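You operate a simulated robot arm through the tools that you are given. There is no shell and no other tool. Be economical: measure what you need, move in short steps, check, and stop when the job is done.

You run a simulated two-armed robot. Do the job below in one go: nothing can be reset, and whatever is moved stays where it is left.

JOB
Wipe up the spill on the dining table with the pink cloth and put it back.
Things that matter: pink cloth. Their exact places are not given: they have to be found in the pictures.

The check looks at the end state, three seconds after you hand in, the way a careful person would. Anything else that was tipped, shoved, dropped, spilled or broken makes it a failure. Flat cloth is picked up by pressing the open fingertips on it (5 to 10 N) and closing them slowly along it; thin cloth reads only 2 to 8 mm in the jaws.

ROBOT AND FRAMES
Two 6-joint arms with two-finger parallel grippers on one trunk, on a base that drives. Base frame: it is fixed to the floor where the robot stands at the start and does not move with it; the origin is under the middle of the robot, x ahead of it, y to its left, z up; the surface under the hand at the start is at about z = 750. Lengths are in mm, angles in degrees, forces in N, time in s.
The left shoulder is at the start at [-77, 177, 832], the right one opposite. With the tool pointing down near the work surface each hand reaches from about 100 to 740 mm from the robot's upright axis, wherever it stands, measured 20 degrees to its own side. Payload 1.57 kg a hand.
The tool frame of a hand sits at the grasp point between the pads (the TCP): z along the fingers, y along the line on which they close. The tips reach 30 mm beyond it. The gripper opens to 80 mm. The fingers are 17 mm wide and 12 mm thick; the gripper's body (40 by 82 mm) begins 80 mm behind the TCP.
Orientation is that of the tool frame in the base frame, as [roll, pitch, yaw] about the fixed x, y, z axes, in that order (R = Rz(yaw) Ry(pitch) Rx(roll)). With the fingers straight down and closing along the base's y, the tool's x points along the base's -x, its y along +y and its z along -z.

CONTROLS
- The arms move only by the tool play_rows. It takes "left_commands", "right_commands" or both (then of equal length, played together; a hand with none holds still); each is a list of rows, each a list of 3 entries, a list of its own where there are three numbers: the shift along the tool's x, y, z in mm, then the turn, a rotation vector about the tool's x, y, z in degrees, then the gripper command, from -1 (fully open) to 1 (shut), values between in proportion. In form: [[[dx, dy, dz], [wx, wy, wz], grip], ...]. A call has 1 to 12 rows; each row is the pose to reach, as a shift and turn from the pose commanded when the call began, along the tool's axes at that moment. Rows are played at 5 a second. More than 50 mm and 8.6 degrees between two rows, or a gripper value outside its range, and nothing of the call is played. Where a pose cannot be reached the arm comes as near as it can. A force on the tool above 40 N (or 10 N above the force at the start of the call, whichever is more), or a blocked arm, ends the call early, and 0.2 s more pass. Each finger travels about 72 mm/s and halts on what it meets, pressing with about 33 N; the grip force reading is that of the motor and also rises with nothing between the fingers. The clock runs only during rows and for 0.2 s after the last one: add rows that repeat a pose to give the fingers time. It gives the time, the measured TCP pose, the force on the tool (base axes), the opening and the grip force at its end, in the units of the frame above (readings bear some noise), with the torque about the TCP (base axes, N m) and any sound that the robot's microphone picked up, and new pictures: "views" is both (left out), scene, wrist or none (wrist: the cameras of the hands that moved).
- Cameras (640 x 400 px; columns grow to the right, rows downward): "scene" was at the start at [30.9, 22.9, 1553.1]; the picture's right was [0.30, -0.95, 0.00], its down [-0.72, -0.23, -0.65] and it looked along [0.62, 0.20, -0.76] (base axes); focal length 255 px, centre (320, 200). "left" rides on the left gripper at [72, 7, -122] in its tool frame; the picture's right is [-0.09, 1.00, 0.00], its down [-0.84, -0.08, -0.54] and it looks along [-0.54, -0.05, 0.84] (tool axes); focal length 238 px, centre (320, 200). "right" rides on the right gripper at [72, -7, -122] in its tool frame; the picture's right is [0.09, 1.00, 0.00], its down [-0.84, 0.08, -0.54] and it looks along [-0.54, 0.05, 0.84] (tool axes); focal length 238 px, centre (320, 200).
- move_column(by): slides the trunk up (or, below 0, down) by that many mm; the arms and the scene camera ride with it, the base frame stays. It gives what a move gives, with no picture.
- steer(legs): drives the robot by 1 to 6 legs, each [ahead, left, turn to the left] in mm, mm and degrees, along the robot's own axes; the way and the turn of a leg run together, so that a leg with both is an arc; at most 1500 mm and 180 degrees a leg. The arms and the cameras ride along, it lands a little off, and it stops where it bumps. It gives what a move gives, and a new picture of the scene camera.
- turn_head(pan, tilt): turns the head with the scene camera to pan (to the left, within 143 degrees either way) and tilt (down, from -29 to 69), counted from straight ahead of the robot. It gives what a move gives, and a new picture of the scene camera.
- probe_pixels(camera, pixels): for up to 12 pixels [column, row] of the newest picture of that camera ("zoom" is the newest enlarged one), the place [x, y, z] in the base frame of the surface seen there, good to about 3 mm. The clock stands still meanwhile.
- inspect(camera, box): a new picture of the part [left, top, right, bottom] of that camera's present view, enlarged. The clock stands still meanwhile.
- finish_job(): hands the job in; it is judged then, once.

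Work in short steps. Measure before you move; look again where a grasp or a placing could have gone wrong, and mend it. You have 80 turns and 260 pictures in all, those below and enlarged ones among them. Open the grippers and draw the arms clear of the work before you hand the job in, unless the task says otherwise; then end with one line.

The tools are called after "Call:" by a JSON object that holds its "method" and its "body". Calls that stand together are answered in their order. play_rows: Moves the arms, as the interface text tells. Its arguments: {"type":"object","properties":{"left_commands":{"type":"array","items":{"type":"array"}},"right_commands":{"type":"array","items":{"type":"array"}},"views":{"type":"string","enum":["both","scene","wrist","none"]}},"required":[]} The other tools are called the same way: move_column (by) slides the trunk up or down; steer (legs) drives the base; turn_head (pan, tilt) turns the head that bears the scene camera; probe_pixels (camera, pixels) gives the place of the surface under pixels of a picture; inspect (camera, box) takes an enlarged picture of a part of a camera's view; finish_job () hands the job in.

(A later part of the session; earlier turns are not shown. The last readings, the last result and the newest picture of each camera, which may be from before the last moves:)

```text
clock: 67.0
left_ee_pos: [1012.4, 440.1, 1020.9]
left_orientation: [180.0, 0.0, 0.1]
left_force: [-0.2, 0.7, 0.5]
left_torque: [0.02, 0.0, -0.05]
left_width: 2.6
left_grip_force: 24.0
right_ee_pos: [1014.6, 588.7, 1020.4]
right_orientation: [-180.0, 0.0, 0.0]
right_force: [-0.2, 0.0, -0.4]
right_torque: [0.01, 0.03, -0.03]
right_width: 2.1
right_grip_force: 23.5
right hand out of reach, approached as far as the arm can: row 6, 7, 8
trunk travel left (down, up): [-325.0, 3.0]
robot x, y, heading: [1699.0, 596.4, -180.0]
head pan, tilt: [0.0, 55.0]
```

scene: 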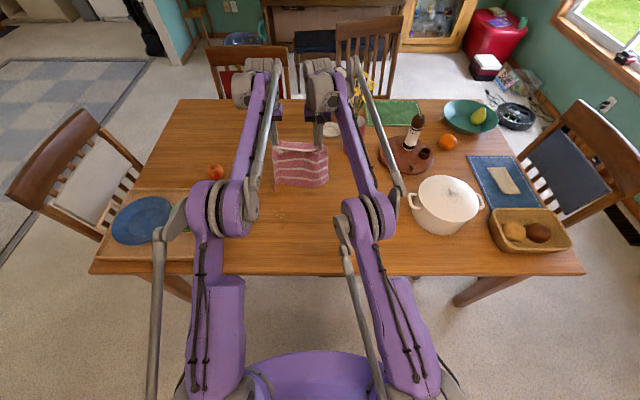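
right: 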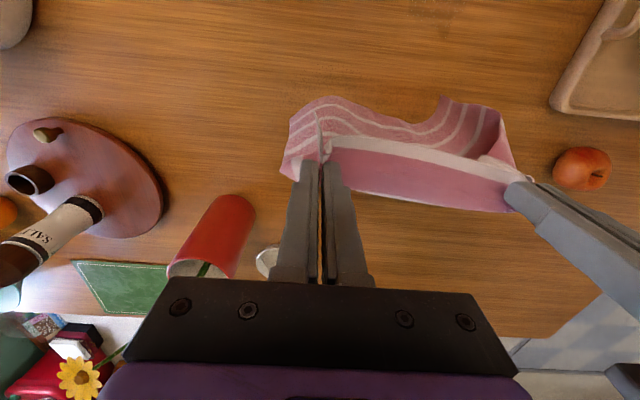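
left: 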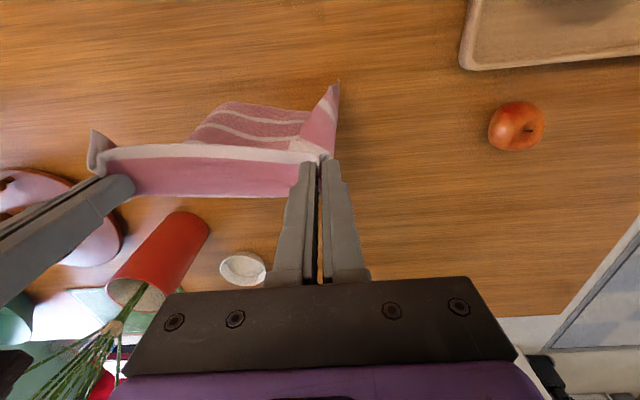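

The cloth hangs vertically just above the table, and the patch shows at the top of the right picture (430,8). I measure it precisely.

Call:
{"method": "inspect", "body": {"camera": "right", "box": [350, 0, 510, 100]}}

Call:
{"method": "probe_pixels", "body": {"camera": "right", "pixels": [[430, 8], [410, 10], [452, 10], [430, 30], [430, 1], [470, 20], [320, 110], [450, 100]]}}

Call:
{"method": "inspect", "body": {"camera": "scene", "box": [240, 130, 400, 230]}}

```text
4.00 times, centred on (430, 50) of right
```

zoom: 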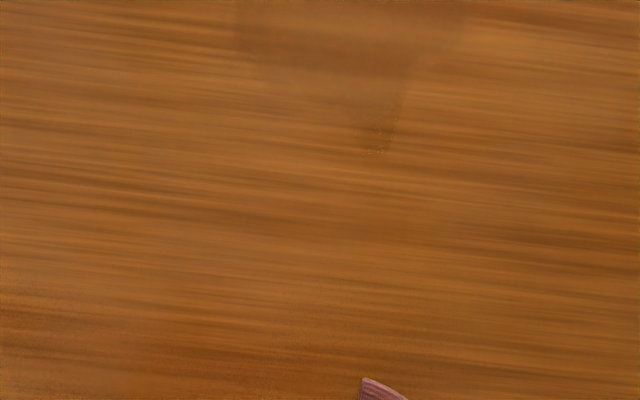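

```text
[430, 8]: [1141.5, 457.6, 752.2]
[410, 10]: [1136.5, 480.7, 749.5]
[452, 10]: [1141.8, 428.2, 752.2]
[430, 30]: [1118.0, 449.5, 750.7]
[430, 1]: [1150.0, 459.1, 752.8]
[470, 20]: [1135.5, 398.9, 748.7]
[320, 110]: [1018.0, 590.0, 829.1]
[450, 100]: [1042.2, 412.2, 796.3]
```

```text
4.00 times, centred on (320, 180) of scene
```

zoom: 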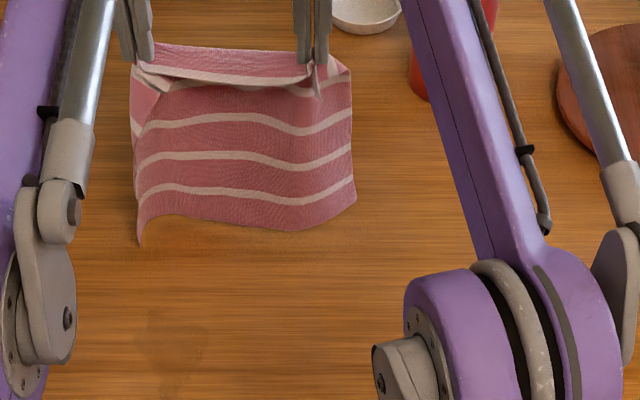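

Patch spans about x 1115–1190, y 420–490. I lower while drawing back so the cloth lies out beyond the hands, ending just above the table at x≈1093.

Call:
{"method": "play_rows", "body": {"left_commands": [[[0, 0, 40], [0, 0, 0], 1], [[5, 0, 70], [0, 0, 0], 1], [[15, 0, 100], [0, 0, 0], 1], [[28, 0, 130], [0, 0, 0], 1], [[42, 0, 160], [0, 0, 0], 1], [[58, 0, 190], [0, 0, 0], 1], [[72, 0, 215], [0, 0, 0], 1], [[80, 0, 230], [0, 0, 0], 1], [[80, 0, 234], [0, 0, 0], 1], [[80, 0, 234], [0, 0, 0], 1]], "right_commands": [[[0, 0, 40], [0, 0, 0], 1], [[5, 0, 70], [0, 0, 0], 1], [[15, 0, 100], [0, 0, 0], 1], [[28, 0, 130], [0, 0, 0], 1], [[42, 0, 160], [0, 0, 0], 1], [[58, 0, 190], [0, 0, 0], 1], [[72, 0, 215], [0, 0, 0], 1], [[80, 0, 230], [0, 0, 0], 1], [[80, 0, 234], [0, 0, 0], 1], [[80, 0, 234], [0, 0, 0], 1]]}}

```text
clock: 69.2
left_ee_pos: [1093.6, 440.7, 788.5]
left_orientation: [180.0, 0.0, 0.2]
left_force: [0.7, 0.5, 1.2]
left_torque: [0.01, 0.0, -0.01]
left_width: 2.5
left_grip_force: 24.4
right_ee_pos: [1090.5, 592.2, 786.7]
right_orientation: [180.0, 0.0, 0.2]
right_force: [-0.2, -0.3, -0.2]
right_torque: [0.01, -0.02, -0.01]
right_width: 2.0
right_grip_force: 23.8
right hand out of reach, approached as far as the arm can: row 2, 3, 4, 5, 6
trunk travel left (down, up): [-325.0, 3.0]
robot x, y, heading: [1699.4, 594.4, -179.9]
head pan, tilt: [0.0, 55.0]
```

scene: 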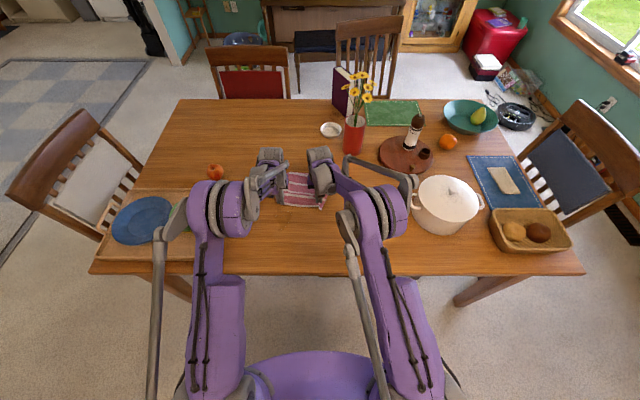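
right: 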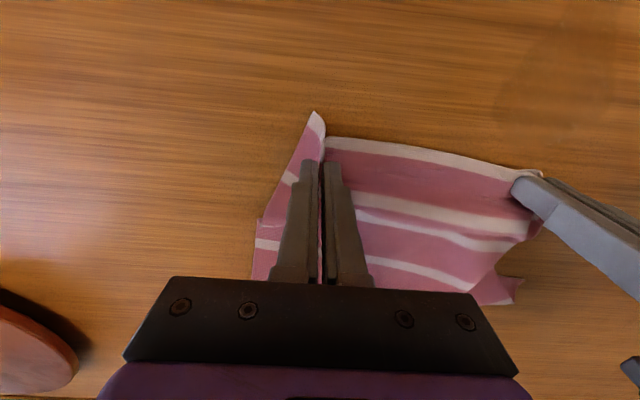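
left: 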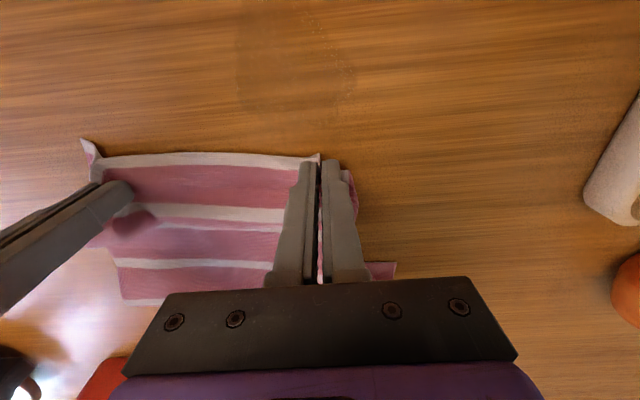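

The cloth lies spread out beyond the hands and the patch is fully visible in the left picture (240–355, 0–110), just in front of the fingertips. I press the cloth down lightly.

Call:
{"method": "play_rows", "body": {"left_commands": [[[0, 0, 4], [0, 0, 0], 1], [[0, 0, 6], [0, 0, 0], 1], [[0, 0, 7], [0, 0, 0], 1], [[0, 0, 7.3], [0, 0, 0], 1]], "right_commands": [[[0, 0, 2], [0, 0, 0], 1], [[0, 0, 4], [0, 0, 0], 1], [[0, 0, 4.5], [0, 0, 0], 1], [[0, 0, 4.5], [0, 0, 0], 1]], "views": "none"}}

Call:
{"method": "probe_pixels", "body": {"camera": "left", "pixels": [[240, 60], [355, 60], [300, 5], [335, 110], [260, 110], [200, 290]]}}

```text
clock: 70.2
left_ee_pos: [1094.2, 441.0, 783.8]
left_orientation: [-180.0, 0.1, 0.2]
left_force: [-2.5, -2.0, 17.8]
left_torque: [0.02, 0.1, 0.0]
left_width: 2.4
left_grip_force: 24.3
right_ee_pos: [1092.8, 589.3, 784.5]
right_orientation: [179.9, 0.1, 0.2]
right_force: [0.0, 0.6, 0.6]
right_torque: [0.02, -0.01, -0.03]
right_width: 2.1
right_grip_force: 24.1
trunk travel left (down, up): [-325.0, 3.0]
robot x, y, heading: [1698.9, 594.9, -179.8]
head pan, tilt: [0.0, 55.0]
```

```text
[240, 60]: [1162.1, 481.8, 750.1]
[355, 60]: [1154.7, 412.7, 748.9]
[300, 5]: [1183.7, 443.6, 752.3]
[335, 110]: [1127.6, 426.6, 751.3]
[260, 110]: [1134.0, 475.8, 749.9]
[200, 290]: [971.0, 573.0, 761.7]
```

Left presses with 18 N; I ease 1 mm and zigzag across the patch while drawing toward the robot, both hands in step.

Call:
{"method": "play_rows", "body": {"left_commands": [[[10, 35, -1], [0, 0, 0], 1], [[20, -5, -1], [0, 0, 0], 1], [[20, -45, -1], [0, 0, 0], 1], [[35, -5, -1], [0, 0, 0], 1], [[35, 35, -1], [0, 0, 0], 1], [[50, -5, -1], [0, 0, 0], 1], [[50, -45, -1], [0, 0, 0], 1], [[65, -5, -1], [0, 0, 0], 1], [[65, 35, -1], [0, 0, 0], 1], [[80, -5, -1], [0, 0, 0], 1], [[80, -45, -1], [0, 0, 0], 1], [[80, -45, -1], [0, 0, 0], 1]], "right_commands": [[[10, 35, 0], [0, 0, 0], 1], [[20, -5, 0], [0, 0, 0], 1], [[20, -45, 0], [0, 0, 0], 1], [[35, -5, 0], [0, 0, 0], 1], [[35, 35, 0], [0, 0, 0], 1], [[50, -5, 0], [0, 0, 0], 1], [[50, -45, 0], [0, 0, 0], 1], [[65, -5, 0], [0, 0, 0], 1], [[65, 35, 0], [0, 0, 0], 1], [[80, -5, 0], [0, 0, 0], 1], [[80, -45, 0], [0, 0, 0], 1], [[80, -45, 0], [0, 0, 0], 1]]}}

```text
clock: 72.5
left_ee_pos: [1174.6, 473.7, 781.3]
left_orientation: [179.8, 0.1, 0.2]
left_force: [2.3, 3.8, 32.7]
left_torque: [0.37, 0.07, 0.0]
left_width: 2.2
left_grip_force: 23.9
right_ee_pos: [1176.5, 623.9, 783.9]
right_orientation: [179.9, 0.2, 0.2]
right_force: [0.2, -0.3, 0.5]
right_torque: [0.0, 0.0, -0.01]
right_width: 2.1
right_grip_force: 23.9
trunk travel left (down, up): [-325.0, 3.0]
robot x, y, heading: [1697.4, 599.5, -179.8]
head pan, tilt: [0.0, 55.0]
stopped in row 11 (left hand): the force on the tool passed its limit at 45 N (the readings are from after the stop); the commanded pose is now the measured one
```

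scene: 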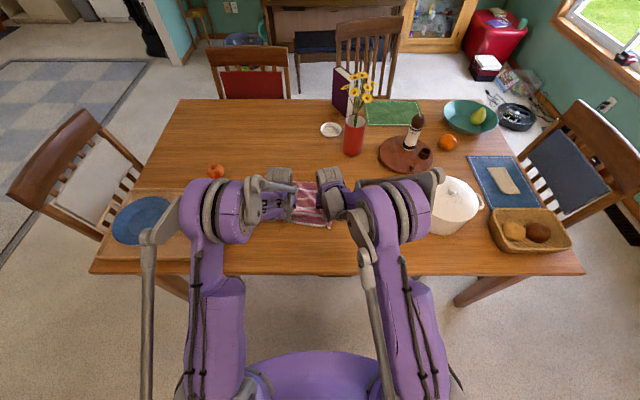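
right: 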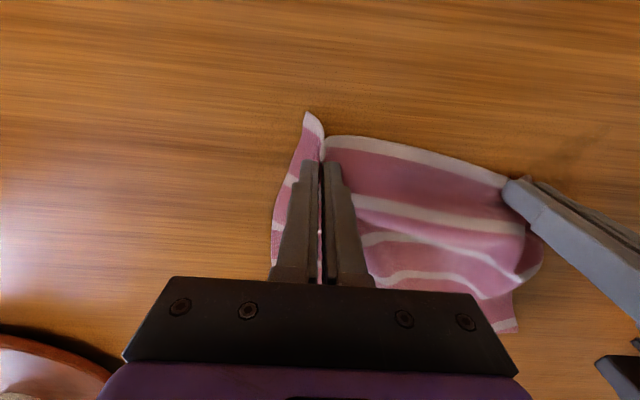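
left: 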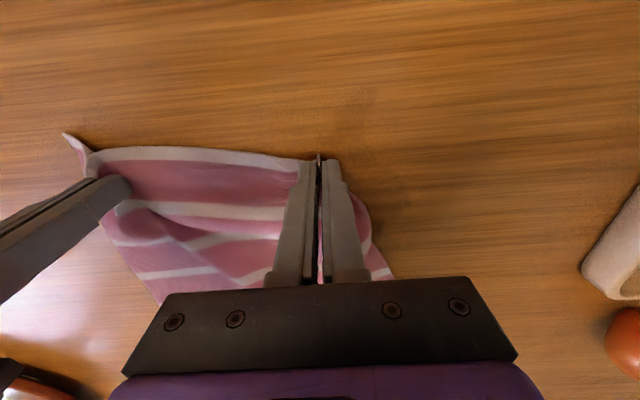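

The force crept up (33 N left), so I ease the left hand up and look at what remains of the patch.

Call:
{"method": "play_rows", "body": {"left_commands": [[[0, 0, -3], [0, 0, 0], 1], [[0, 0, -3], [0, 0, 0], 1]], "right_commands": [[[0, 0, 0], [0, 0, 0], 1], [[0, 0, 0], [0, 0, 0], 1]], "views": "none"}}

Call:
{"method": "inspect", "body": {"camera": "left", "box": [240, 20, 480, 170]}}

Call:
{"method": "inspect", "body": {"camera": "right", "box": [440, 80, 640, 205]}}

Call:
{"method": "inspect", "body": {"camera": "left", "box": [340, 120, 500, 220]}}

```text
clock: 73.1
left_ee_pos: [1172.6, 472.9, 782.9]
left_orientation: [179.8, 0.1, 0.2]
left_force: [2.0, 6.7, 14.4]
left_torque: [0.32, 0.04, -0.06]
left_width: 2.6
left_grip_force: 23.9
right_ee_pos: [1176.4, 621.9, 783.3]
right_orientation: [-180.0, 0.0, 0.2]
right_force: [0.3, 0.3, -0.3]
right_torque: [-0.01, -0.01, -0.04]
right_width: 2.2
right_grip_force: 23.8
trunk travel left (down, up): [-325.0, 3.0]
robot x, y, heading: [1703.2, 595.7, -180.0]
head pan, tilt: [0.0, 55.0]
```

```text
2.67 times, centred on (360, 95) of left
```

zoom: 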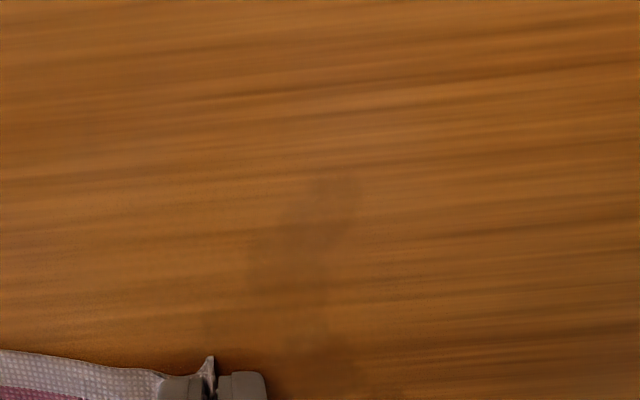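

```text
3.20 times, centred on (540, 142) of right
```

zoom: 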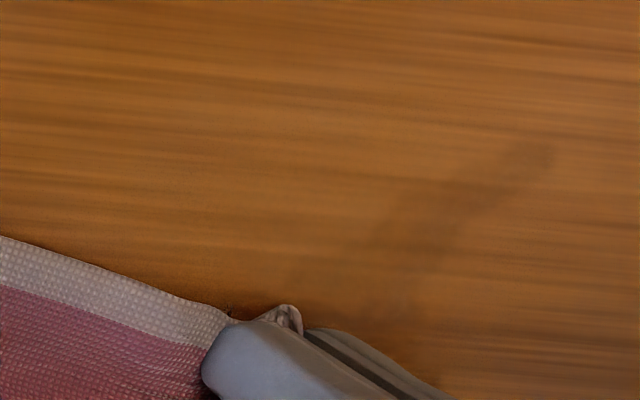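

```text
4.00 times, centred on (420, 170) of left
```

zoom: 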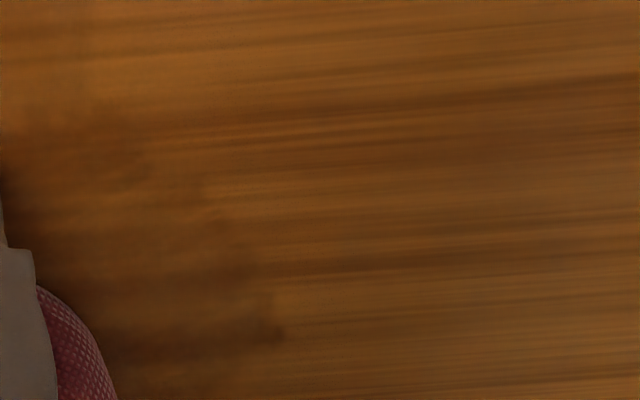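

Part of the patch is still there (left picture about (340–410, 85–200)). I probe its limits to aim the next strokes.

Call:
{"method": "probe_pixels", "body": {"camera": "left", "pixels": [[368, 90], [345, 120], [375, 120], [400, 175], [385, 205], [370, 150], [330, 140]]}}

```text
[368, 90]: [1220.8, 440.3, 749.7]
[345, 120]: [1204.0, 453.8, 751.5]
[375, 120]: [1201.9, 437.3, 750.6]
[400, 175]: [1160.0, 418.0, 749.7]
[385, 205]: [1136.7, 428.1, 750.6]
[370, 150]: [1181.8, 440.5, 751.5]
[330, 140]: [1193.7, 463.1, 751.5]
```

Remaining patch: x 1136–1222, y 410–465. I zigzag on from here over that area at lower pressure.

Call:
{"method": "play_rows", "body": {"left_commands": [[[0, 35, 0], [0, 0, 0], 1], [[0, 70, 0], [0, 0, 0], 1], [[12, 35, 0], [0, 0, 0], 1], [[12, 0, 0], [0, 0, 0], 1], [[25, 35, 0], [0, 0, 0], 1], [[25, 70, 0], [0, 0, 0], 1], [[38, 35, 0], [0, 0, 0], 1], [[38, 0, 0], [0, 0, 0], 1], [[52, 35, 0], [0, 0, 0], 1], [[52, 70, 0], [0, 0, 0], 1], [[65, 35, 0], [0, 0, 0], 1], [[65, 35, 0], [0, 0, 0], 1]], "right_commands": [[[0, 35, 0], [0, 0, 0], 1], [[0, 70, 0], [0, 0, 0], 1], [[12, 35, 0], [0, 0, 0], 1], [[12, 0, 0], [0, 0, 0], 1], [[25, 35, 0], [0, 0, 0], 1], [[25, 70, 0], [0, 0, 0], 1], [[38, 35, 0], [0, 0, 0], 1], [[38, 0, 0], [0, 0, 0], 1], [[52, 35, 0], [0, 0, 0], 1], [[52, 70, 0], [0, 0, 0], 1], [[65, 35, 0], [0, 0, 0], 1], [[65, 35, 0], [0, 0, 0], 1]]}}

Call:
{"method": "inspect", "body": {"camera": "left", "box": [200, 60, 440, 210]}}

```text
clock: 75.7
left_ee_pos: [1237.2, 437.0, 785.9]
left_orientation: [179.9, 0.1, 0.3]
left_force: [0.7, 0.0, -0.3]
left_torque: [0.04, -0.02, -0.01]
left_width: 2.4
left_grip_force: 24.0
right_ee_pos: [1240.2, 585.6, 785.6]
right_orientation: [-179.9, 0.1, 0.2]
right_force: [0.5, -0.1, -0.4]
right_torque: [0.04, 0.0, 0.02]
right_width: 2.1
right_grip_force: 23.6
trunk travel left (down, up): [-325.0, 3.0]
robot x, y, heading: [1698.9, 598.5, -179.8]
head pan, tilt: [0.0, 55.0]
```

scene: 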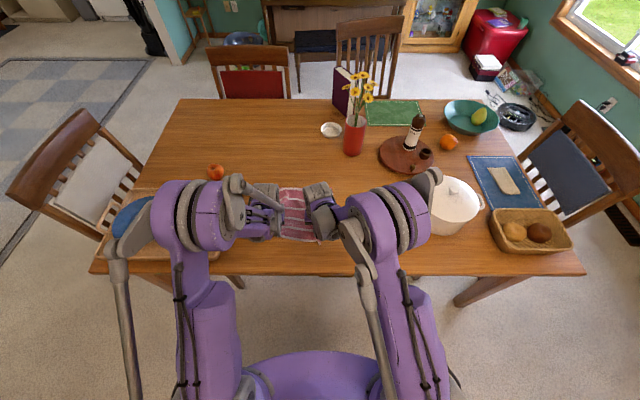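
right: 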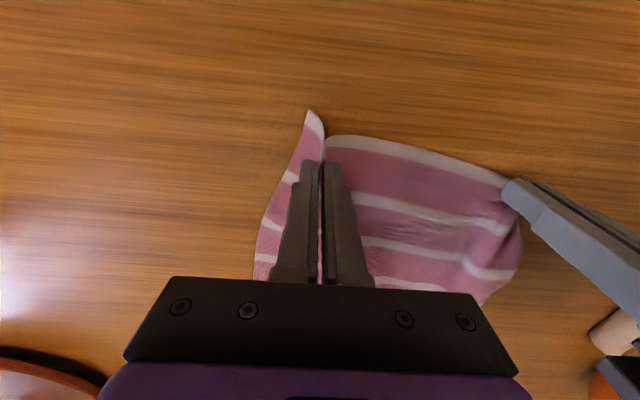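
left: 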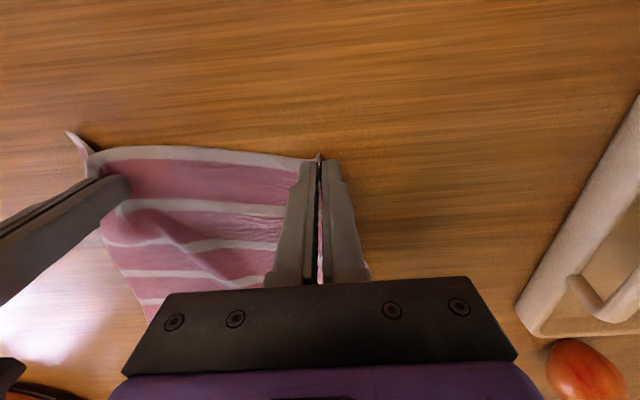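

```text
2.67 times, centred on (320, 135) of left
```

zoom: 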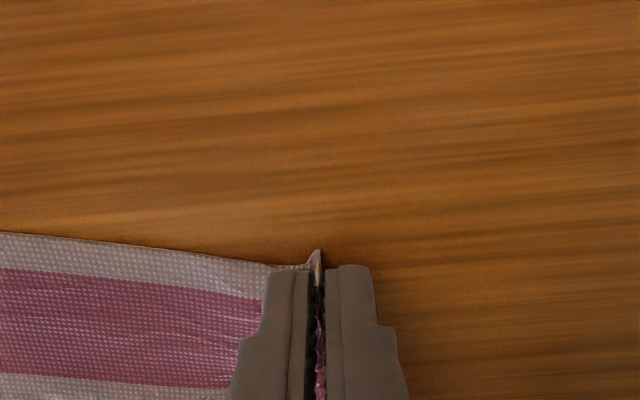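

The front part is clean now; the rest lies under the cloth. I lift the cloth and draw it back to see the table beneath.

Call:
{"method": "play_rows", "body": {"left_commands": [[[0, 0, -40], [0, 0, 0], 1], [[0, 0, -80], [0, 0, 0], 1], [[0, 0, -120], [0, 0, 0], 1], [[0, 0, -160], [0, 0, 0], 1], [[0, 0, -200], [0, 0, 0], 1], [[0, 0, -240], [0, 0, 0], 1], [[0, 0, -280], [0, 0, 0], 1], [[0, 0, -300], [0, 0, 0], 1], [[0, 0, -300], [0, 0, 0], 1]], "right_commands": [[[0, 0, -40], [0, 0, 0], 1], [[0, 0, -80], [0, 0, 0], 1], [[0, 0, -120], [0, 0, 0], 1], [[0, 0, -160], [0, 0, 0], 1], [[0, 0, -200], [0, 0, 0], 1], [[0, 0, -240], [0, 0, 0], 1], [[0, 0, -280], [0, 0, 0], 1], [[0, 0, -300], [0, 0, 0], 1], [[0, 0, -300], [0, 0, 0], 1]]}}

Call:
{"method": "inspect", "body": {"camera": "scene", "box": [200, 130, 400, 255]}}

Call:
{"method": "inspect", "body": {"camera": "right", "box": [320, 110, 540, 248]}}

Call:
{"method": "inspect", "body": {"camera": "left", "box": [140, 120, 380, 270]}}

```text
clock: 77.7
left_ee_pos: [1238.5, 438.2, 1083.4]
left_orientation: [179.8, 0.1, 0.4]
left_force: [0.3, 0.5, -0.1]
left_torque: [0.02, 0.0, -0.02]
left_width: 2.4
left_grip_force: 23.8
right_ee_pos: [1241.9, 586.5, 1081.3]
right_orientation: [-180.0, 0.0, 0.2]
right_force: [-0.7, -0.1, 0.6]
right_torque: [-0.02, 0.02, -0.06]
right_width: 2.1
right_grip_force: 23.6
trunk travel left (down, up): [-325.0, 3.0]
robot x, y, heading: [1700.6, 595.7, -179.9]
head pan, tilt: [0.0, 55.0]
```

scene: 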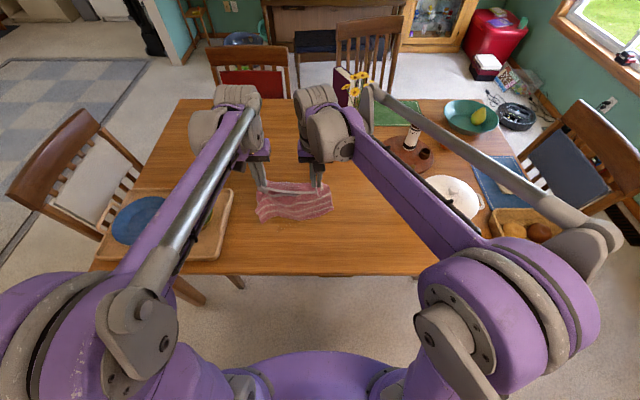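
right: 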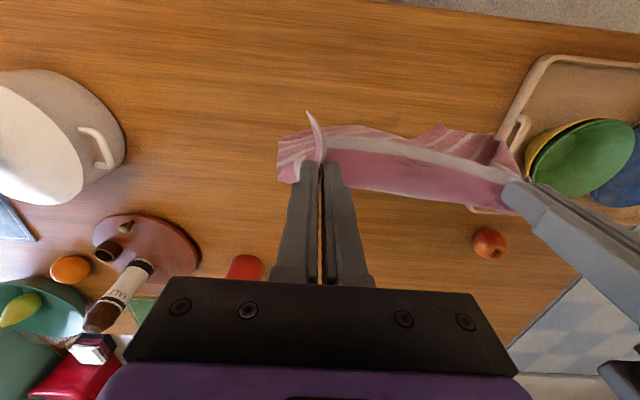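
left: 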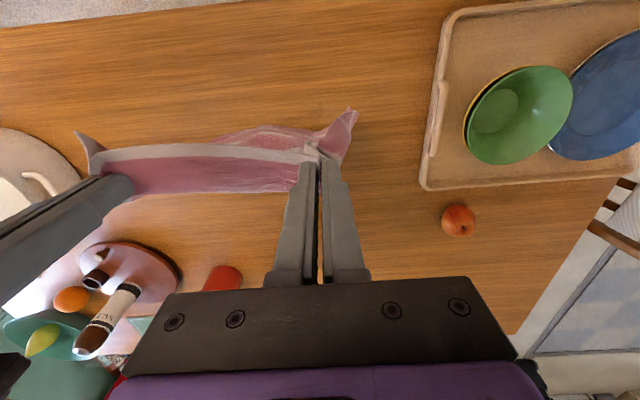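

```text
3.20 times, centred on (300, 192) of scene
```

zoom: 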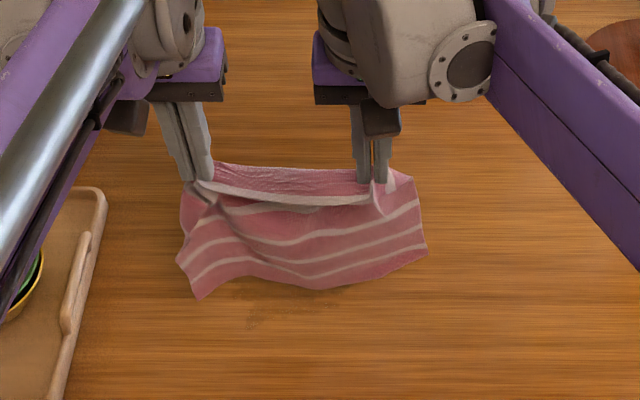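

```text
2.90 times, centred on (430, 179) of right
```

zoom: 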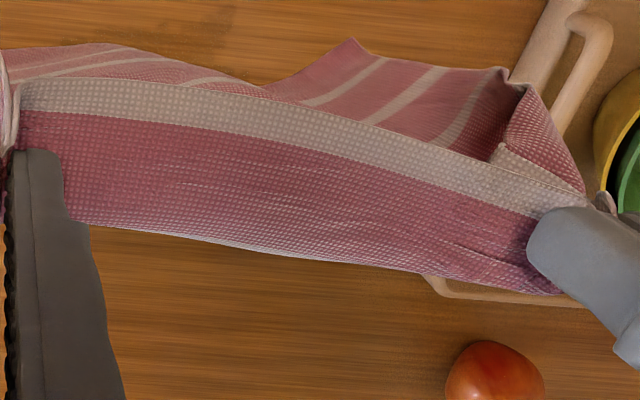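

```text
2.67 times, centred on (260, 195) of left
```

zoom: 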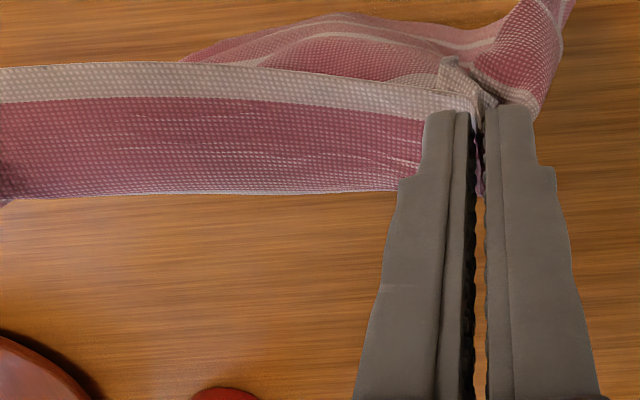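

A faint trace seems to show just behind the cloth (scene ≈(285,225)). I carry the cloth forward again, ready for another pass, and look at the exposed table.

Call:
{"method": "play_rows", "body": {"left_commands": [[[-35, 0, 0], [0, 0, 0], 1], [[-75, 0, 0], [0, 0, 0], 1], [[-115, 0, 0], [0, 0, 0], 1], [[-155, 0, 10], [0, 0, 0], 1], [[-190, 0, 30], [0, 0, 0], 1], [[-210, 0, 50], [0, 0, 0], 1], [[-215, 0, 65], [0, 0, 0], 1], [[-215, 0, 65], [0, 0, 0], 1], [[-215, 0, 65], [0, 0, 0], 1]], "right_commands": [[[-35, 0, 0], [0, 0, 0], 1], [[-75, 0, 0], [0, 0, 0], 1], [[-115, 0, 0], [0, 0, 0], 1], [[-155, 0, 10], [0, 0, 0], 1], [[-190, 0, 30], [0, 0, 0], 1], [[-210, 0, 50], [0, 0, 0], 1], [[-215, 0, 65], [0, 0, 0], 1], [[-215, 0, 65], [0, 0, 0], 1], [[-215, 0, 65], [0, 0, 0], 1]], "views": "wrist"}}

Call:
{"method": "inspect", "body": {"camera": "scene", "box": [210, 165, 370, 265]}}

Call:
{"method": "inspect", "body": {"camera": "left", "box": [200, 0, 440, 150]}}

Call:
{"method": "inspect", "body": {"camera": "right", "box": [330, 0, 570, 150]}}

```text
clock: 79.7
left_ee_pos: [1024.4, 436.8, 1016.9]
left_orientation: [179.7, 0.0, 0.3]
left_force: [0.4, 0.6, -0.1]
left_torque: [-0.01, -0.03, -0.02]
left_width: 2.4
left_grip_force: 23.8
right_ee_pos: [1025.9, 587.5, 1019.5]
right_orientation: [180.0, 0.0, 0.3]
right_force: [0.9, -0.1, -0.8]
right_torque: [0.01, 0.0, -0.02]
right_width: 2.4
right_grip_force: 24.2
trunk travel left (down, up): [-325.0, 3.0]
robot x, y, heading: [1702.4, 599.6, -179.9]
head pan, tilt: [0.0, 55.0]
```

right: 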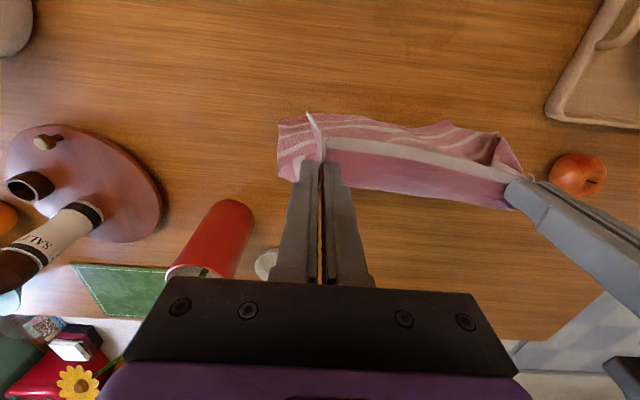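
left: 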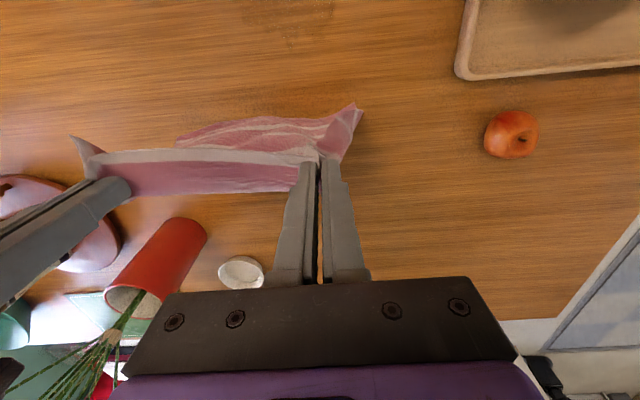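

```text
4.00 times, centred on (290, 215) of scene
```

zoom: 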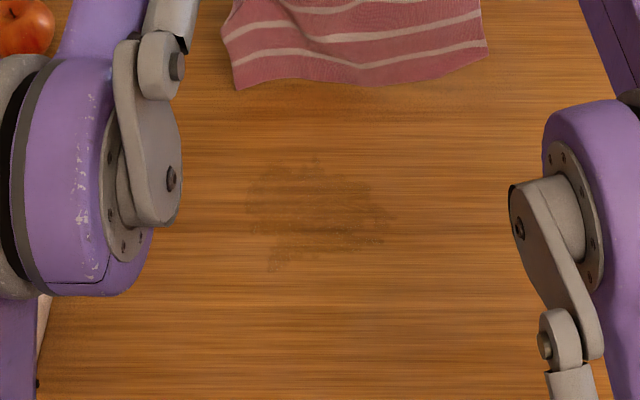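

```text
2.67 times, centred on (320, 75) of left
```

zoom: 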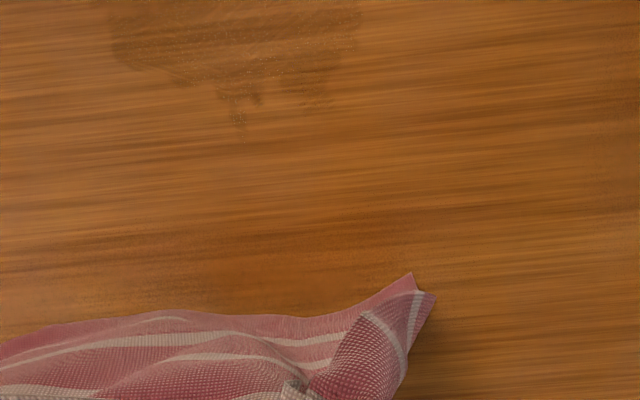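

```text
2.67 times, centred on (450, 75) of right
```

zoom: 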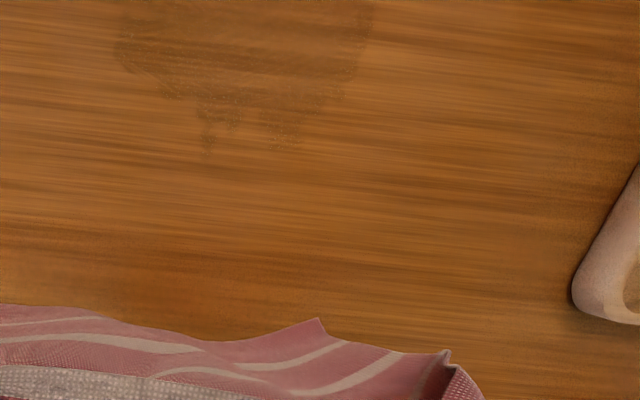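

The patch is thinned but a mottled film remains (scene zoom 245–395, 155–275). I measure it for a second, fuller pass.

Call:
{"method": "probe_pixels", "body": {"camera": "scene", "pixels": [[272, 212], [309, 217], [278, 233], [290, 217], [289, 204], [295, 228]]}}

Call:
{"method": "inspect", "body": {"camera": "scene", "box": [260, 195, 324, 235]}}

```text
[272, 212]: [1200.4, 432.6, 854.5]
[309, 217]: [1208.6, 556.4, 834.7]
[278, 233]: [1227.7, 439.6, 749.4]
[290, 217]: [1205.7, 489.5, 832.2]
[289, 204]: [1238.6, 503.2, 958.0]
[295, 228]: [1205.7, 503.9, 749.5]
```

```text
10.00 times, centred on (292, 215) of scene
```

zoom: 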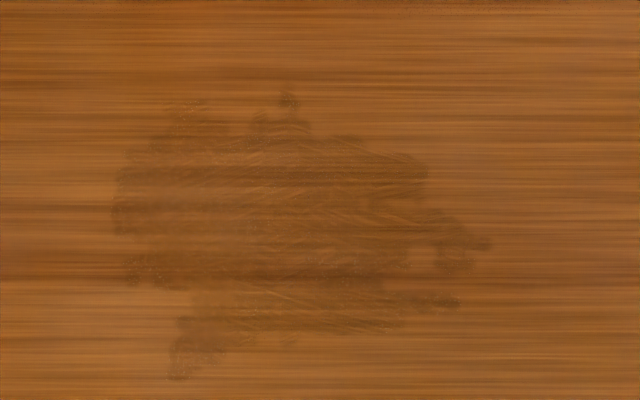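

Streaks show the strokes do clean it. I probe the film's outline in this zoom.

Call:
{"method": "probe_pixels", "body": {"camera": "zoom", "pixels": [[115, 200], [490, 245], [290, 95], [180, 375], [460, 300], [300, 240]]}}

```text
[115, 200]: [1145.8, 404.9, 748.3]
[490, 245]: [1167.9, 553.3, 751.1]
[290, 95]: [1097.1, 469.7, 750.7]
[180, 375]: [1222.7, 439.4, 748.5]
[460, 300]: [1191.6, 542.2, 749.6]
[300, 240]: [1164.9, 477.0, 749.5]
```

The film spans x 1097–1222, y 405–553, wider than my first strokes. I lay the cloth down again beyond it for longer side-to-side strokes.

Call:
{"method": "play_rows", "body": {"left_commands": [[[0, 0, 40], [0, 0, 0], 1], [[5, 0, 70], [0, 0, 0], 1], [[15, 0, 100], [0, 0, 0], 1], [[28, 0, 130], [0, 0, 0], 1], [[42, 0, 160], [0, 0, 0], 1], [[56, 0, 190], [0, 0, 0], 1], [[68, 0, 215], [0, 0, 0], 1], [[70, 0, 226], [0, 0, 0], 1], [[70, 0, 231], [0, 0, 0], 1], [[70, 0, 231], [0, 0, 0], 1]], "right_commands": [[[0, 0, 40], [0, 0, 0], 1], [[5, 0, 70], [0, 0, 0], 1], [[15, 0, 100], [0, 0, 0], 1], [[28, 0, 130], [0, 0, 0], 1], [[42, 0, 160], [0, 0, 0], 1], [[56, 0, 190], [0, 0, 0], 1], [[68, 0, 215], [0, 0, 0], 1], [[70, 0, 228], [0, 0, 0], 1], [[70, 0, 234], [0, 0, 0], 1], [[70, 0, 234], [0, 0, 0], 1]], "views": "wrist"}}

```text
clock: 81.9
left_ee_pos: [1093.1, 436.5, 787.3]
left_orientation: [179.7, 0.0, 0.3]
left_force: [1.1, 0.7, 0.2]
left_torque: [0.02, 0.01, 0.01]
left_width: 2.4
left_grip_force: 23.8
right_ee_pos: [1095.0, 587.4, 783.9]
right_orientation: [180.0, 0.0, 0.2]
right_force: [-0.7, -0.3, 0.1]
right_torque: [0.01, 0.01, -0.04]
right_width: 2.3
right_grip_force: 24.0
trunk travel left (down, up): [-325.0, 3.0]
robot x, y, heading: [1697.3, 593.6, -179.7]
head pan, tilt: [0.0, 55.0]
```

right: 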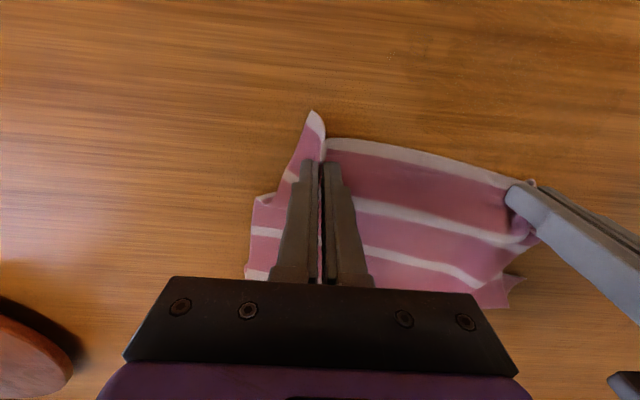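
left: 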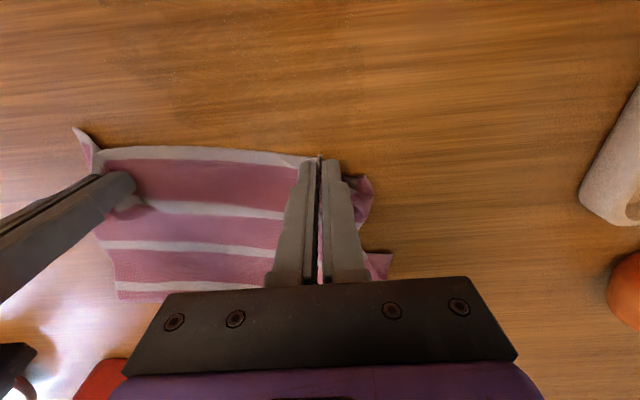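

Cloth is laid out well again. I press and make long side-to-side strokes (y 400–552) while stepping toward the robot.

Call:
{"method": "play_rows", "body": {"left_commands": [[[0, 35, 3], [0, 0, 0], 1], [[8, 0, 3], [0, 0, 0], 1], [[8, -40, 3], [0, 0, 0], 1], [[8, -80, 3], [0, 0, 0], 1], [[8, -118, 3], [0, 0, 0], 1], [[20, -80, 3], [0, 0, 0], 1], [[20, -40, 3], [0, 0, 0], 1], [[20, 0, 3], [0, 0, 0], 1], [[20, 35, 3], [0, 0, 0], 1], [[32, 0, 3], [0, 0, 0], 1], [[32, -40, 3], [0, 0, 0], 1], [[32, -80, 3], [0, 0, 0], 1]], "right_commands": [[[0, 35, 0.5], [0, 0, 0], 1], [[8, 0, 0.5], [0, 0, 0], 1], [[8, -40, 0.5], [0, 0, 0], 1], [[8, -80, 0.5], [0, 0, 0], 1], [[8, -118, 0.5], [0, 0, 0], 1], [[20, -80, 0.5], [0, 0, 0], 1], [[20, -40, 0.5], [0, 0, 0], 1], [[20, 0, 0.5], [0, 0, 0], 1], [[20, 35, 0.5], [0, 0, 0], 1], [[32, 0, 0.5], [0, 0, 0], 1], [[32, -40, 0.5], [0, 0, 0], 1], [[32, -80, 0.5], [0, 0, 0], 1]], "views": "wrist"}}

Call:
{"method": "inspect", "body": {"camera": "left", "box": [220, 0, 540, 200]}}

```text
clock: 84.5
left_ee_pos: [1122.4, 518.9, 785.1]
left_orientation: [179.6, 0.0, 0.3]
left_force: [0.3, 0.0, 0.3]
left_torque: [-0.01, -0.01, 0.0]
left_width: 2.6
left_grip_force: 24.2
right_ee_pos: [1128.2, 669.6, 784.0]
right_orientation: [179.9, 0.0, 0.3]
right_force: [-0.5, -1.5, 0.4]
right_torque: [-0.03, 0.02, -0.04]
right_width: 2.1
right_grip_force: 23.8
trunk travel left (down, up): [-325.0, 3.0]
robot x, y, heading: [1701.0, 597.7, -179.8]
head pan, tilt: [0.0, 55.0]
```

right: 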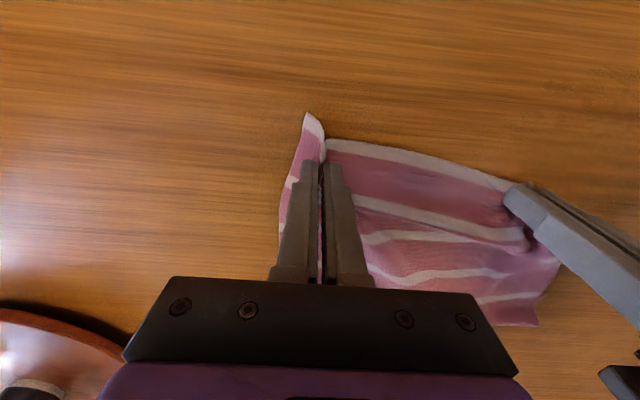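
left: 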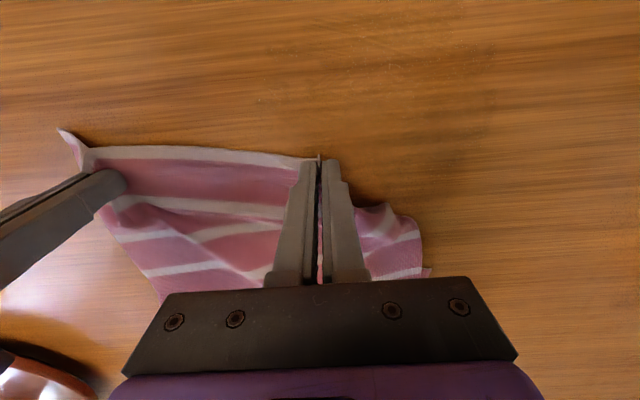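

```text
2.00 times, centred on (380, 100) of left
```

zoom: 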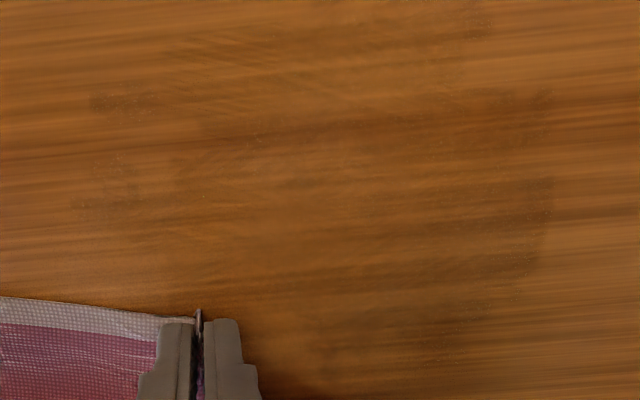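

That pass hardly pressed (0.3 N). I lower 2.5 mm more and stroke back, then read the force.

Call:
{"method": "play_rows", "body": {"left_commands": [[[0, 0, 1.5], [0, 0, 0], 1], [[0, 0, 2.5], [0, 0, 0], 1], [[-10, 30, 2.5], [0, 0, 0], 1], [[-15, 60, 2.5], [0, 0, 0], 1]], "right_commands": [[[0, 0, 0], [0, 0, 0], 1], [[0, 0, 0], [0, 0, 0], 1], [[-10, 30, 0], [0, 0, 0], 1], [[-15, 60, 0], [0, 0, 0], 1]], "views": "none"}}

```text
clock: 85.5
left_ee_pos: [1110.1, 456.7, 782.6]
left_orientation: [179.7, 0.1, 0.2]
left_force: [1.7, 7.3, 17.9]
left_torque: [0.35, -0.06, -0.05]
left_width: 2.5
left_grip_force: 23.6
right_ee_pos: [1112.7, 607.6, 783.7]
right_orientation: [179.9, 0.1, 0.1]
right_force: [-0.5, -0.2, 0.2]
right_torque: [-0.01, -0.02, 0.0]
right_width: 1.9
right_grip_force: 23.7
trunk travel left (down, up): [-325.0, 3.0]
robot x, y, heading: [1701.1, 595.9, -179.7]
head pan, tilt: [0.0, 55.0]
```

Good pressure now (18 N, sliding). I ease 0.5 mm and run long strokes.

Call:
{"method": "play_rows", "body": {"left_commands": [[[-5, 28, -0.5], [0, 0, 0], 1], [[-5, 56, -0.5], [0, 0, 0], 1], [[3, 20, -0.5], [0, 0, 0], 1], [[3, -18, -0.5], [0, 0, 0], 1], [[3, -56, -0.5], [0, 0, 0], 1], [[3, -94, -0.5], [0, 0, 0], 1], [[15, -56, -0.5], [0, 0, 0], 1], [[15, -18, -0.5], [0, 0, 0], 1], [[15, 20, -0.5], [0, 0, 0], 1], [[15, 56, -0.5], [0, 0, 0], 1], [[27, 20, -0.5], [0, 0, 0], 1], [[27, -18, -0.5], [0, 0, 0], 1]], "right_commands": [[[-5, 28, 0], [0, 0, 0], 1], [[-5, 56, 0], [0, 0, 0], 1], [[3, 20, 0], [0, 0, 0], 1], [[3, -18, 0], [0, 0, 0], 1], [[3, -56, 0], [0, 0, 0], 1], [[3, -94, 0], [0, 0, 0], 1], [[15, -56, 0], [0, 0, 0], 1], [[15, -18, 0], [0, 0, 0], 1], [[15, 20, 0], [0, 0, 0], 1], [[15, 56, 0], [0, 0, 0], 1], [[27, 20, 0], [0, 0, 0], 1], [[27, -18, 0], [0, 0, 0], 1]], "views": "none"}}

Call:
{"method": "inspect", "body": {"camera": "left", "box": [180, 0, 500, 200]}}

```text
clock: 88.1
left_ee_pos: [1137.1, 476.8, 782.3]
left_orientation: [179.7, 0.1, 0.4]
left_force: [0.2, 0.8, 1.0]
left_torque: [0.0, 0.0, -0.03]
left_width: 2.5
left_grip_force: 23.8
right_ee_pos: [1139.7, 625.3, 782.4]
right_orientation: [-180.0, 0.1, 0.1]
right_force: [0.9, 0.3, 1.3]
right_torque: [0.04, -0.05, -0.03]
right_width: 2.1
right_grip_force: 23.2
trunk travel left (down, up): [-325.0, 3.0]
robot x, y, heading: [1698.0, 598.8, -179.8]
head pan, tilt: [0.0, 55.0]
```

```text
2.00 times, centred on (340, 100) of left
```

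zoom: 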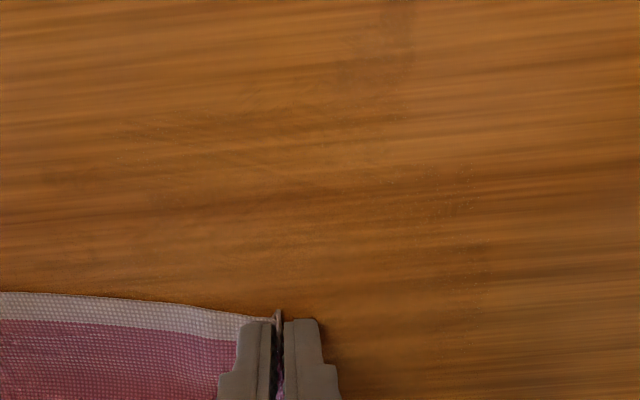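

The film is fading further. Force is low on this side, so I press 1 mm more and go on with the strokes.

Call:
{"method": "play_rows", "body": {"left_commands": [[[0, -38, 1], [0, 0, 0], 1], [[0, -76, 1], [0, 0, 0], 1], [[12, -38, 1], [0, 0, 0], 1], [[12, 0, 0.5], [0, 0, 0], 1], [[12, 38, 0.5], [0, 0, 0], 1], [[12, 72, 0.5], [0, 0, 0], 1], [[24, 38, 1], [0, 0, 0], 1], [[24, 0, 1], [0, 0, 0], 1], [[24, -38, 1], [0, 0, 0], 1], [[24, -76, 1], [0, 0, 0], 1], [[36, -38, 0.5], [0, 0, 0], 1], [[36, 0, 0.5], [0, 0, 0], 1]], "right_commands": [[[0, -38, 0], [0, 0, 0], 1], [[0, -76, 0], [0, 0, 0], 1], [[12, -38, 0], [0, 0, 0], 1], [[12, 0, 0], [0, 0, 0], 1], [[12, 38, 0], [0, 0, 0], 1], [[12, 72, 0], [0, 0, 0], 1], [[24, 38, 0], [0, 0, 0], 1], [[24, 0, 0], [0, 0, 0], 1], [[24, -38, 0], [0, 0, 0], 1], [[24, -76, 0], [0, 0, 0], 1], [[36, -38, 0], [0, 0, 0], 1], [[36, 0, 0], [0, 0, 0], 1]], "views": "none"}}

Call:
{"method": "play_rows", "body": {"left_commands": [[[0, 38, 0], [0, 0, 0], 1], [[0, 72, 0], [0, 0, 0], 1], [[12, 38, 0.5], [0, 0, 0], 1], [[12, 0, 0.5], [0, 0, 0], 1], [[12, -38, 0.5], [0, 0, 0], 1], [[12, -76, 0.5], [0, 0, 0], 1], [[24, -38, 0], [0, 0, 0], 1], [[24, 0, 0], [0, 0, 0], 1], [[24, 38, 0], [0, 0, 0], 1], [[36, 72, 0], [0, 0, 0], 1], [[36, 38, 0.5], [0, 0, 0], 1], [[36, 0, 0.5], [0, 0, 0], 1]], "right_commands": [[[0, 38, 0], [0, 0, 0], 1], [[0, 72, 0], [0, 0, 0], 1], [[12, 38, 0], [0, 0, 0], 1], [[12, 0, 0], [0, 0, 0], 1], [[12, -38, 0], [0, 0, 0], 1], [[12, -76, 0], [0, 0, 0], 1], [[24, -38, 0], [0, 0, 0], 1], [[24, 0, 0], [0, 0, 0], 1], [[24, 38, 0], [0, 0, 0], 1], [[36, 72, 0], [0, 0, 0], 1], [[36, 38, 0], [0, 0, 0], 1], [[36, 0, 0], [0, 0, 0], 1]], "views": "wrist"}}

```text
clock: 90.3
left_ee_pos: [1161.7, 538.2, 782.3]
left_orientation: [179.6, 0.1, 0.4]
left_force: [-0.3, 0.5, 27.3]
left_torque: [0.14, 0.0, -0.04]
left_width: 2.5
left_grip_force: 24.0
right_ee_pos: [1163.4, 689.0, 784.3]
right_orientation: [179.9, 0.1, 0.1]
right_force: [0.6, -0.8, -1.0]
right_torque: [-0.02, 0.03, -0.04]
right_width: 2.4
right_grip_force: 24.2
trunk travel left (down, up): [-325.0, 3.0]
robot x, y, heading: [1699.3, 595.2, -179.8]
head pan, tilt: [0.0, 55.0]
stopped in row 10 (left hand): the force on the tool passed its limit at 41 N (the readings are from after the stop); the commanded pose is now the measured one
```

```text
clock: 90.8
left_ee_pos: [1162.5, 490.6, 782.7]
left_orientation: [179.9, 0.1, 0.3]
left_force: [0.3, 1.5, 28.9]
left_torque: [0.17, 0.04, -0.05]
left_width: 2.2
left_grip_force: 23.5
right_ee_pos: [1163.0, 636.5, 783.6]
right_orientation: [179.9, 0.1, 0.1]
right_force: [-0.5, -0.1, -0.1]
right_torque: [0.0, 0.01, -0.02]
right_width: 2.4
right_grip_force: 23.7
trunk travel left (down, up): [-325.0, 3.0]
robot x, y, heading: [1700.3, 597.6, -179.9]
head pan, tilt: [0.0, 55.0]
stopped in row 2 (left hand): the force on the tool passed its limit at 41 N (the readings are from after the stop); the commanded pose is now the measured one
```

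right: 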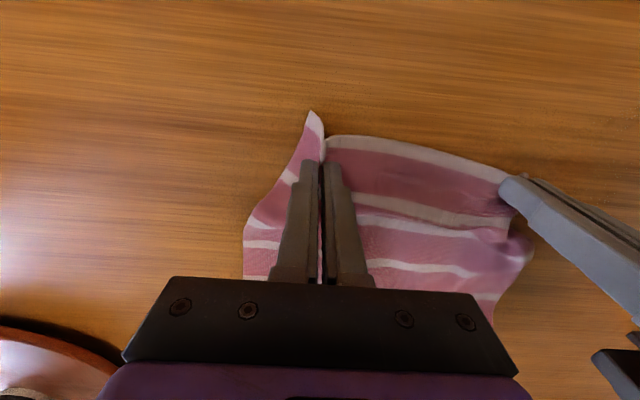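
left: 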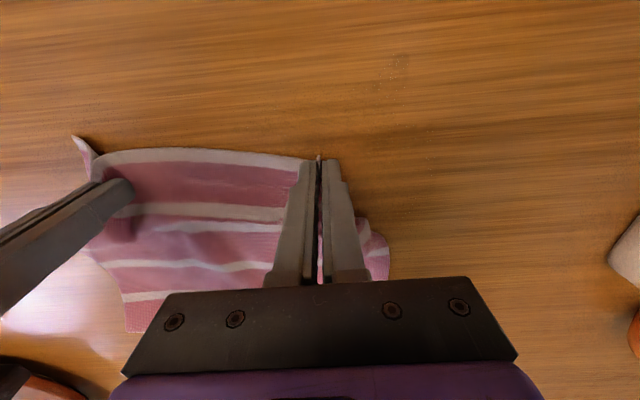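

Much cleaner; only a faint speck at left picture (400,65). I ease the left 1.2 mm and finish the strokes over x 1162–1225.

Call:
{"method": "play_rows", "body": {"left_commands": [[[0, 30, -1.2], [0, 0, 0], 1], [[0, 60, -1.2], [0, 0, 0], 1], [[0, 88, -1.2], [0, 0, 0], 1], [[14, 50, -1.2], [0, 0, 0], 1], [[14, 10, -1.2], [0, 0, 0], 1], [[14, -30, -1.2], [0, 0, 0], 1], [[14, -62, -1.2], [0, 0, 0], 1], [[28, -25, -1.2], [0, 0, 0], 1], [[28, 15, -1.2], [0, 0, 0], 1], [[28, 55, -1.2], [0, 0, 0], 1], [[42, 80, -1.2], [0, 0, 0], 1], [[42, 40, -1.2], [0, 0, 0], 1]], "right_commands": [[[0, 30, 0], [0, 0, 0], 1], [[0, 60, 0], [0, 0, 0], 1], [[0, 88, 0], [0, 0, 0], 1], [[14, 50, 0], [0, 0, 0], 1], [[14, 10, 0], [0, 0, 0], 1], [[14, -30, 0], [0, 0, 0], 1], [[14, -62, 0], [0, 0, 0], 1], [[28, -25, 0], [0, 0, 0], 1], [[28, 15, 0], [0, 0, 0], 1], [[28, 55, 0], [0, 0, 0], 1], [[42, 80, 0], [0, 0, 0], 1], [[42, 40, 0], [0, 0, 0], 1]], "views": "none"}}

Call:
{"method": "play_rows", "body": {"left_commands": [[[0, 0, 0], [0, 0, 0], 1], [[12, 40, 0], [0, 0, 0], 1], [[20, 10, 0], [0, 0, 0], 1], [[20, -25, 0], [0, 0, 0], 1], [[20, -25, -40], [0, 0, 0], 1], [[10, -25, -80], [0, 0, 0], 1], [[-30, -10, -110], [0, 0, 0], 1], [[-70, 0, -150], [0, 0, 0], 1], [[-110, 0, -190], [0, 0, 0], 1], [[-150, 0, -225], [0, 0, 0], 1], [[-185, 0, -240], [0, 0, 0], 1], [[-185, 0, -240], [0, 0, 0], 1]], "right_commands": [[[0, 0, 0], [0, 0, 0], 1], [[12, 40, 0], [0, 0, 0], 1], [[20, 10, 0], [0, 0, 0], 1], [[20, -25, 0], [0, 0, 0], 1], [[20, -25, -40], [0, 0, 0], 1], [[10, -25, -80], [0, 0, 0], 1], [[-30, -10, -110], [0, 0, 0], 1], [[-70, 0, -150], [0, 0, 0], 1], [[-110, 0, -190], [0, 0, 0], 1], [[-150, 0, -225], [0, 0, 0], 1], [[-185, 0, -240], [0, 0, 0], 1], [[-185, 0, -240], [0, 0, 0], 1]], "views": "wrist"}}

Call:
{"method": "inspect", "body": {"camera": "scene", "box": [260, 190, 340, 240]}}

```text
clock: 93.5
left_ee_pos: [1204.7, 446.7, 781.9]
left_orientation: [179.5, 0.0, 0.4]
left_force: [0.9, -15.1, 36.7]
left_torque: [-0.3, 0.05, 0.02]
left_width: 2.3
left_grip_force: 24.1
right_ee_pos: [1205.3, 598.7, 783.7]
right_orientation: [179.9, 0.1, 0.2]
right_force: [-0.5, -0.4, 0.1]
right_torque: [-0.05, 0.02, 0.01]
right_width: 2.4
right_grip_force: 23.6
trunk travel left (down, up): [-325.0, 3.0]
robot x, y, heading: [1697.9, 595.9, -179.8]
head pan, tilt: [0.0, 55.0]
```

```text
refused: row 7 steps farther than a row can; nothing moved
```

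```text
8.00 times, centred on (300, 215) of scene
```

zoom: 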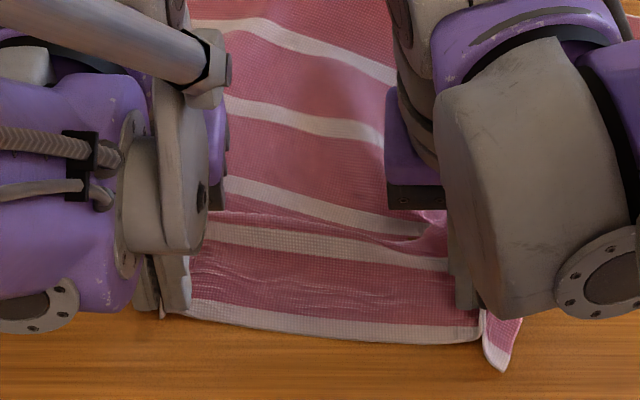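

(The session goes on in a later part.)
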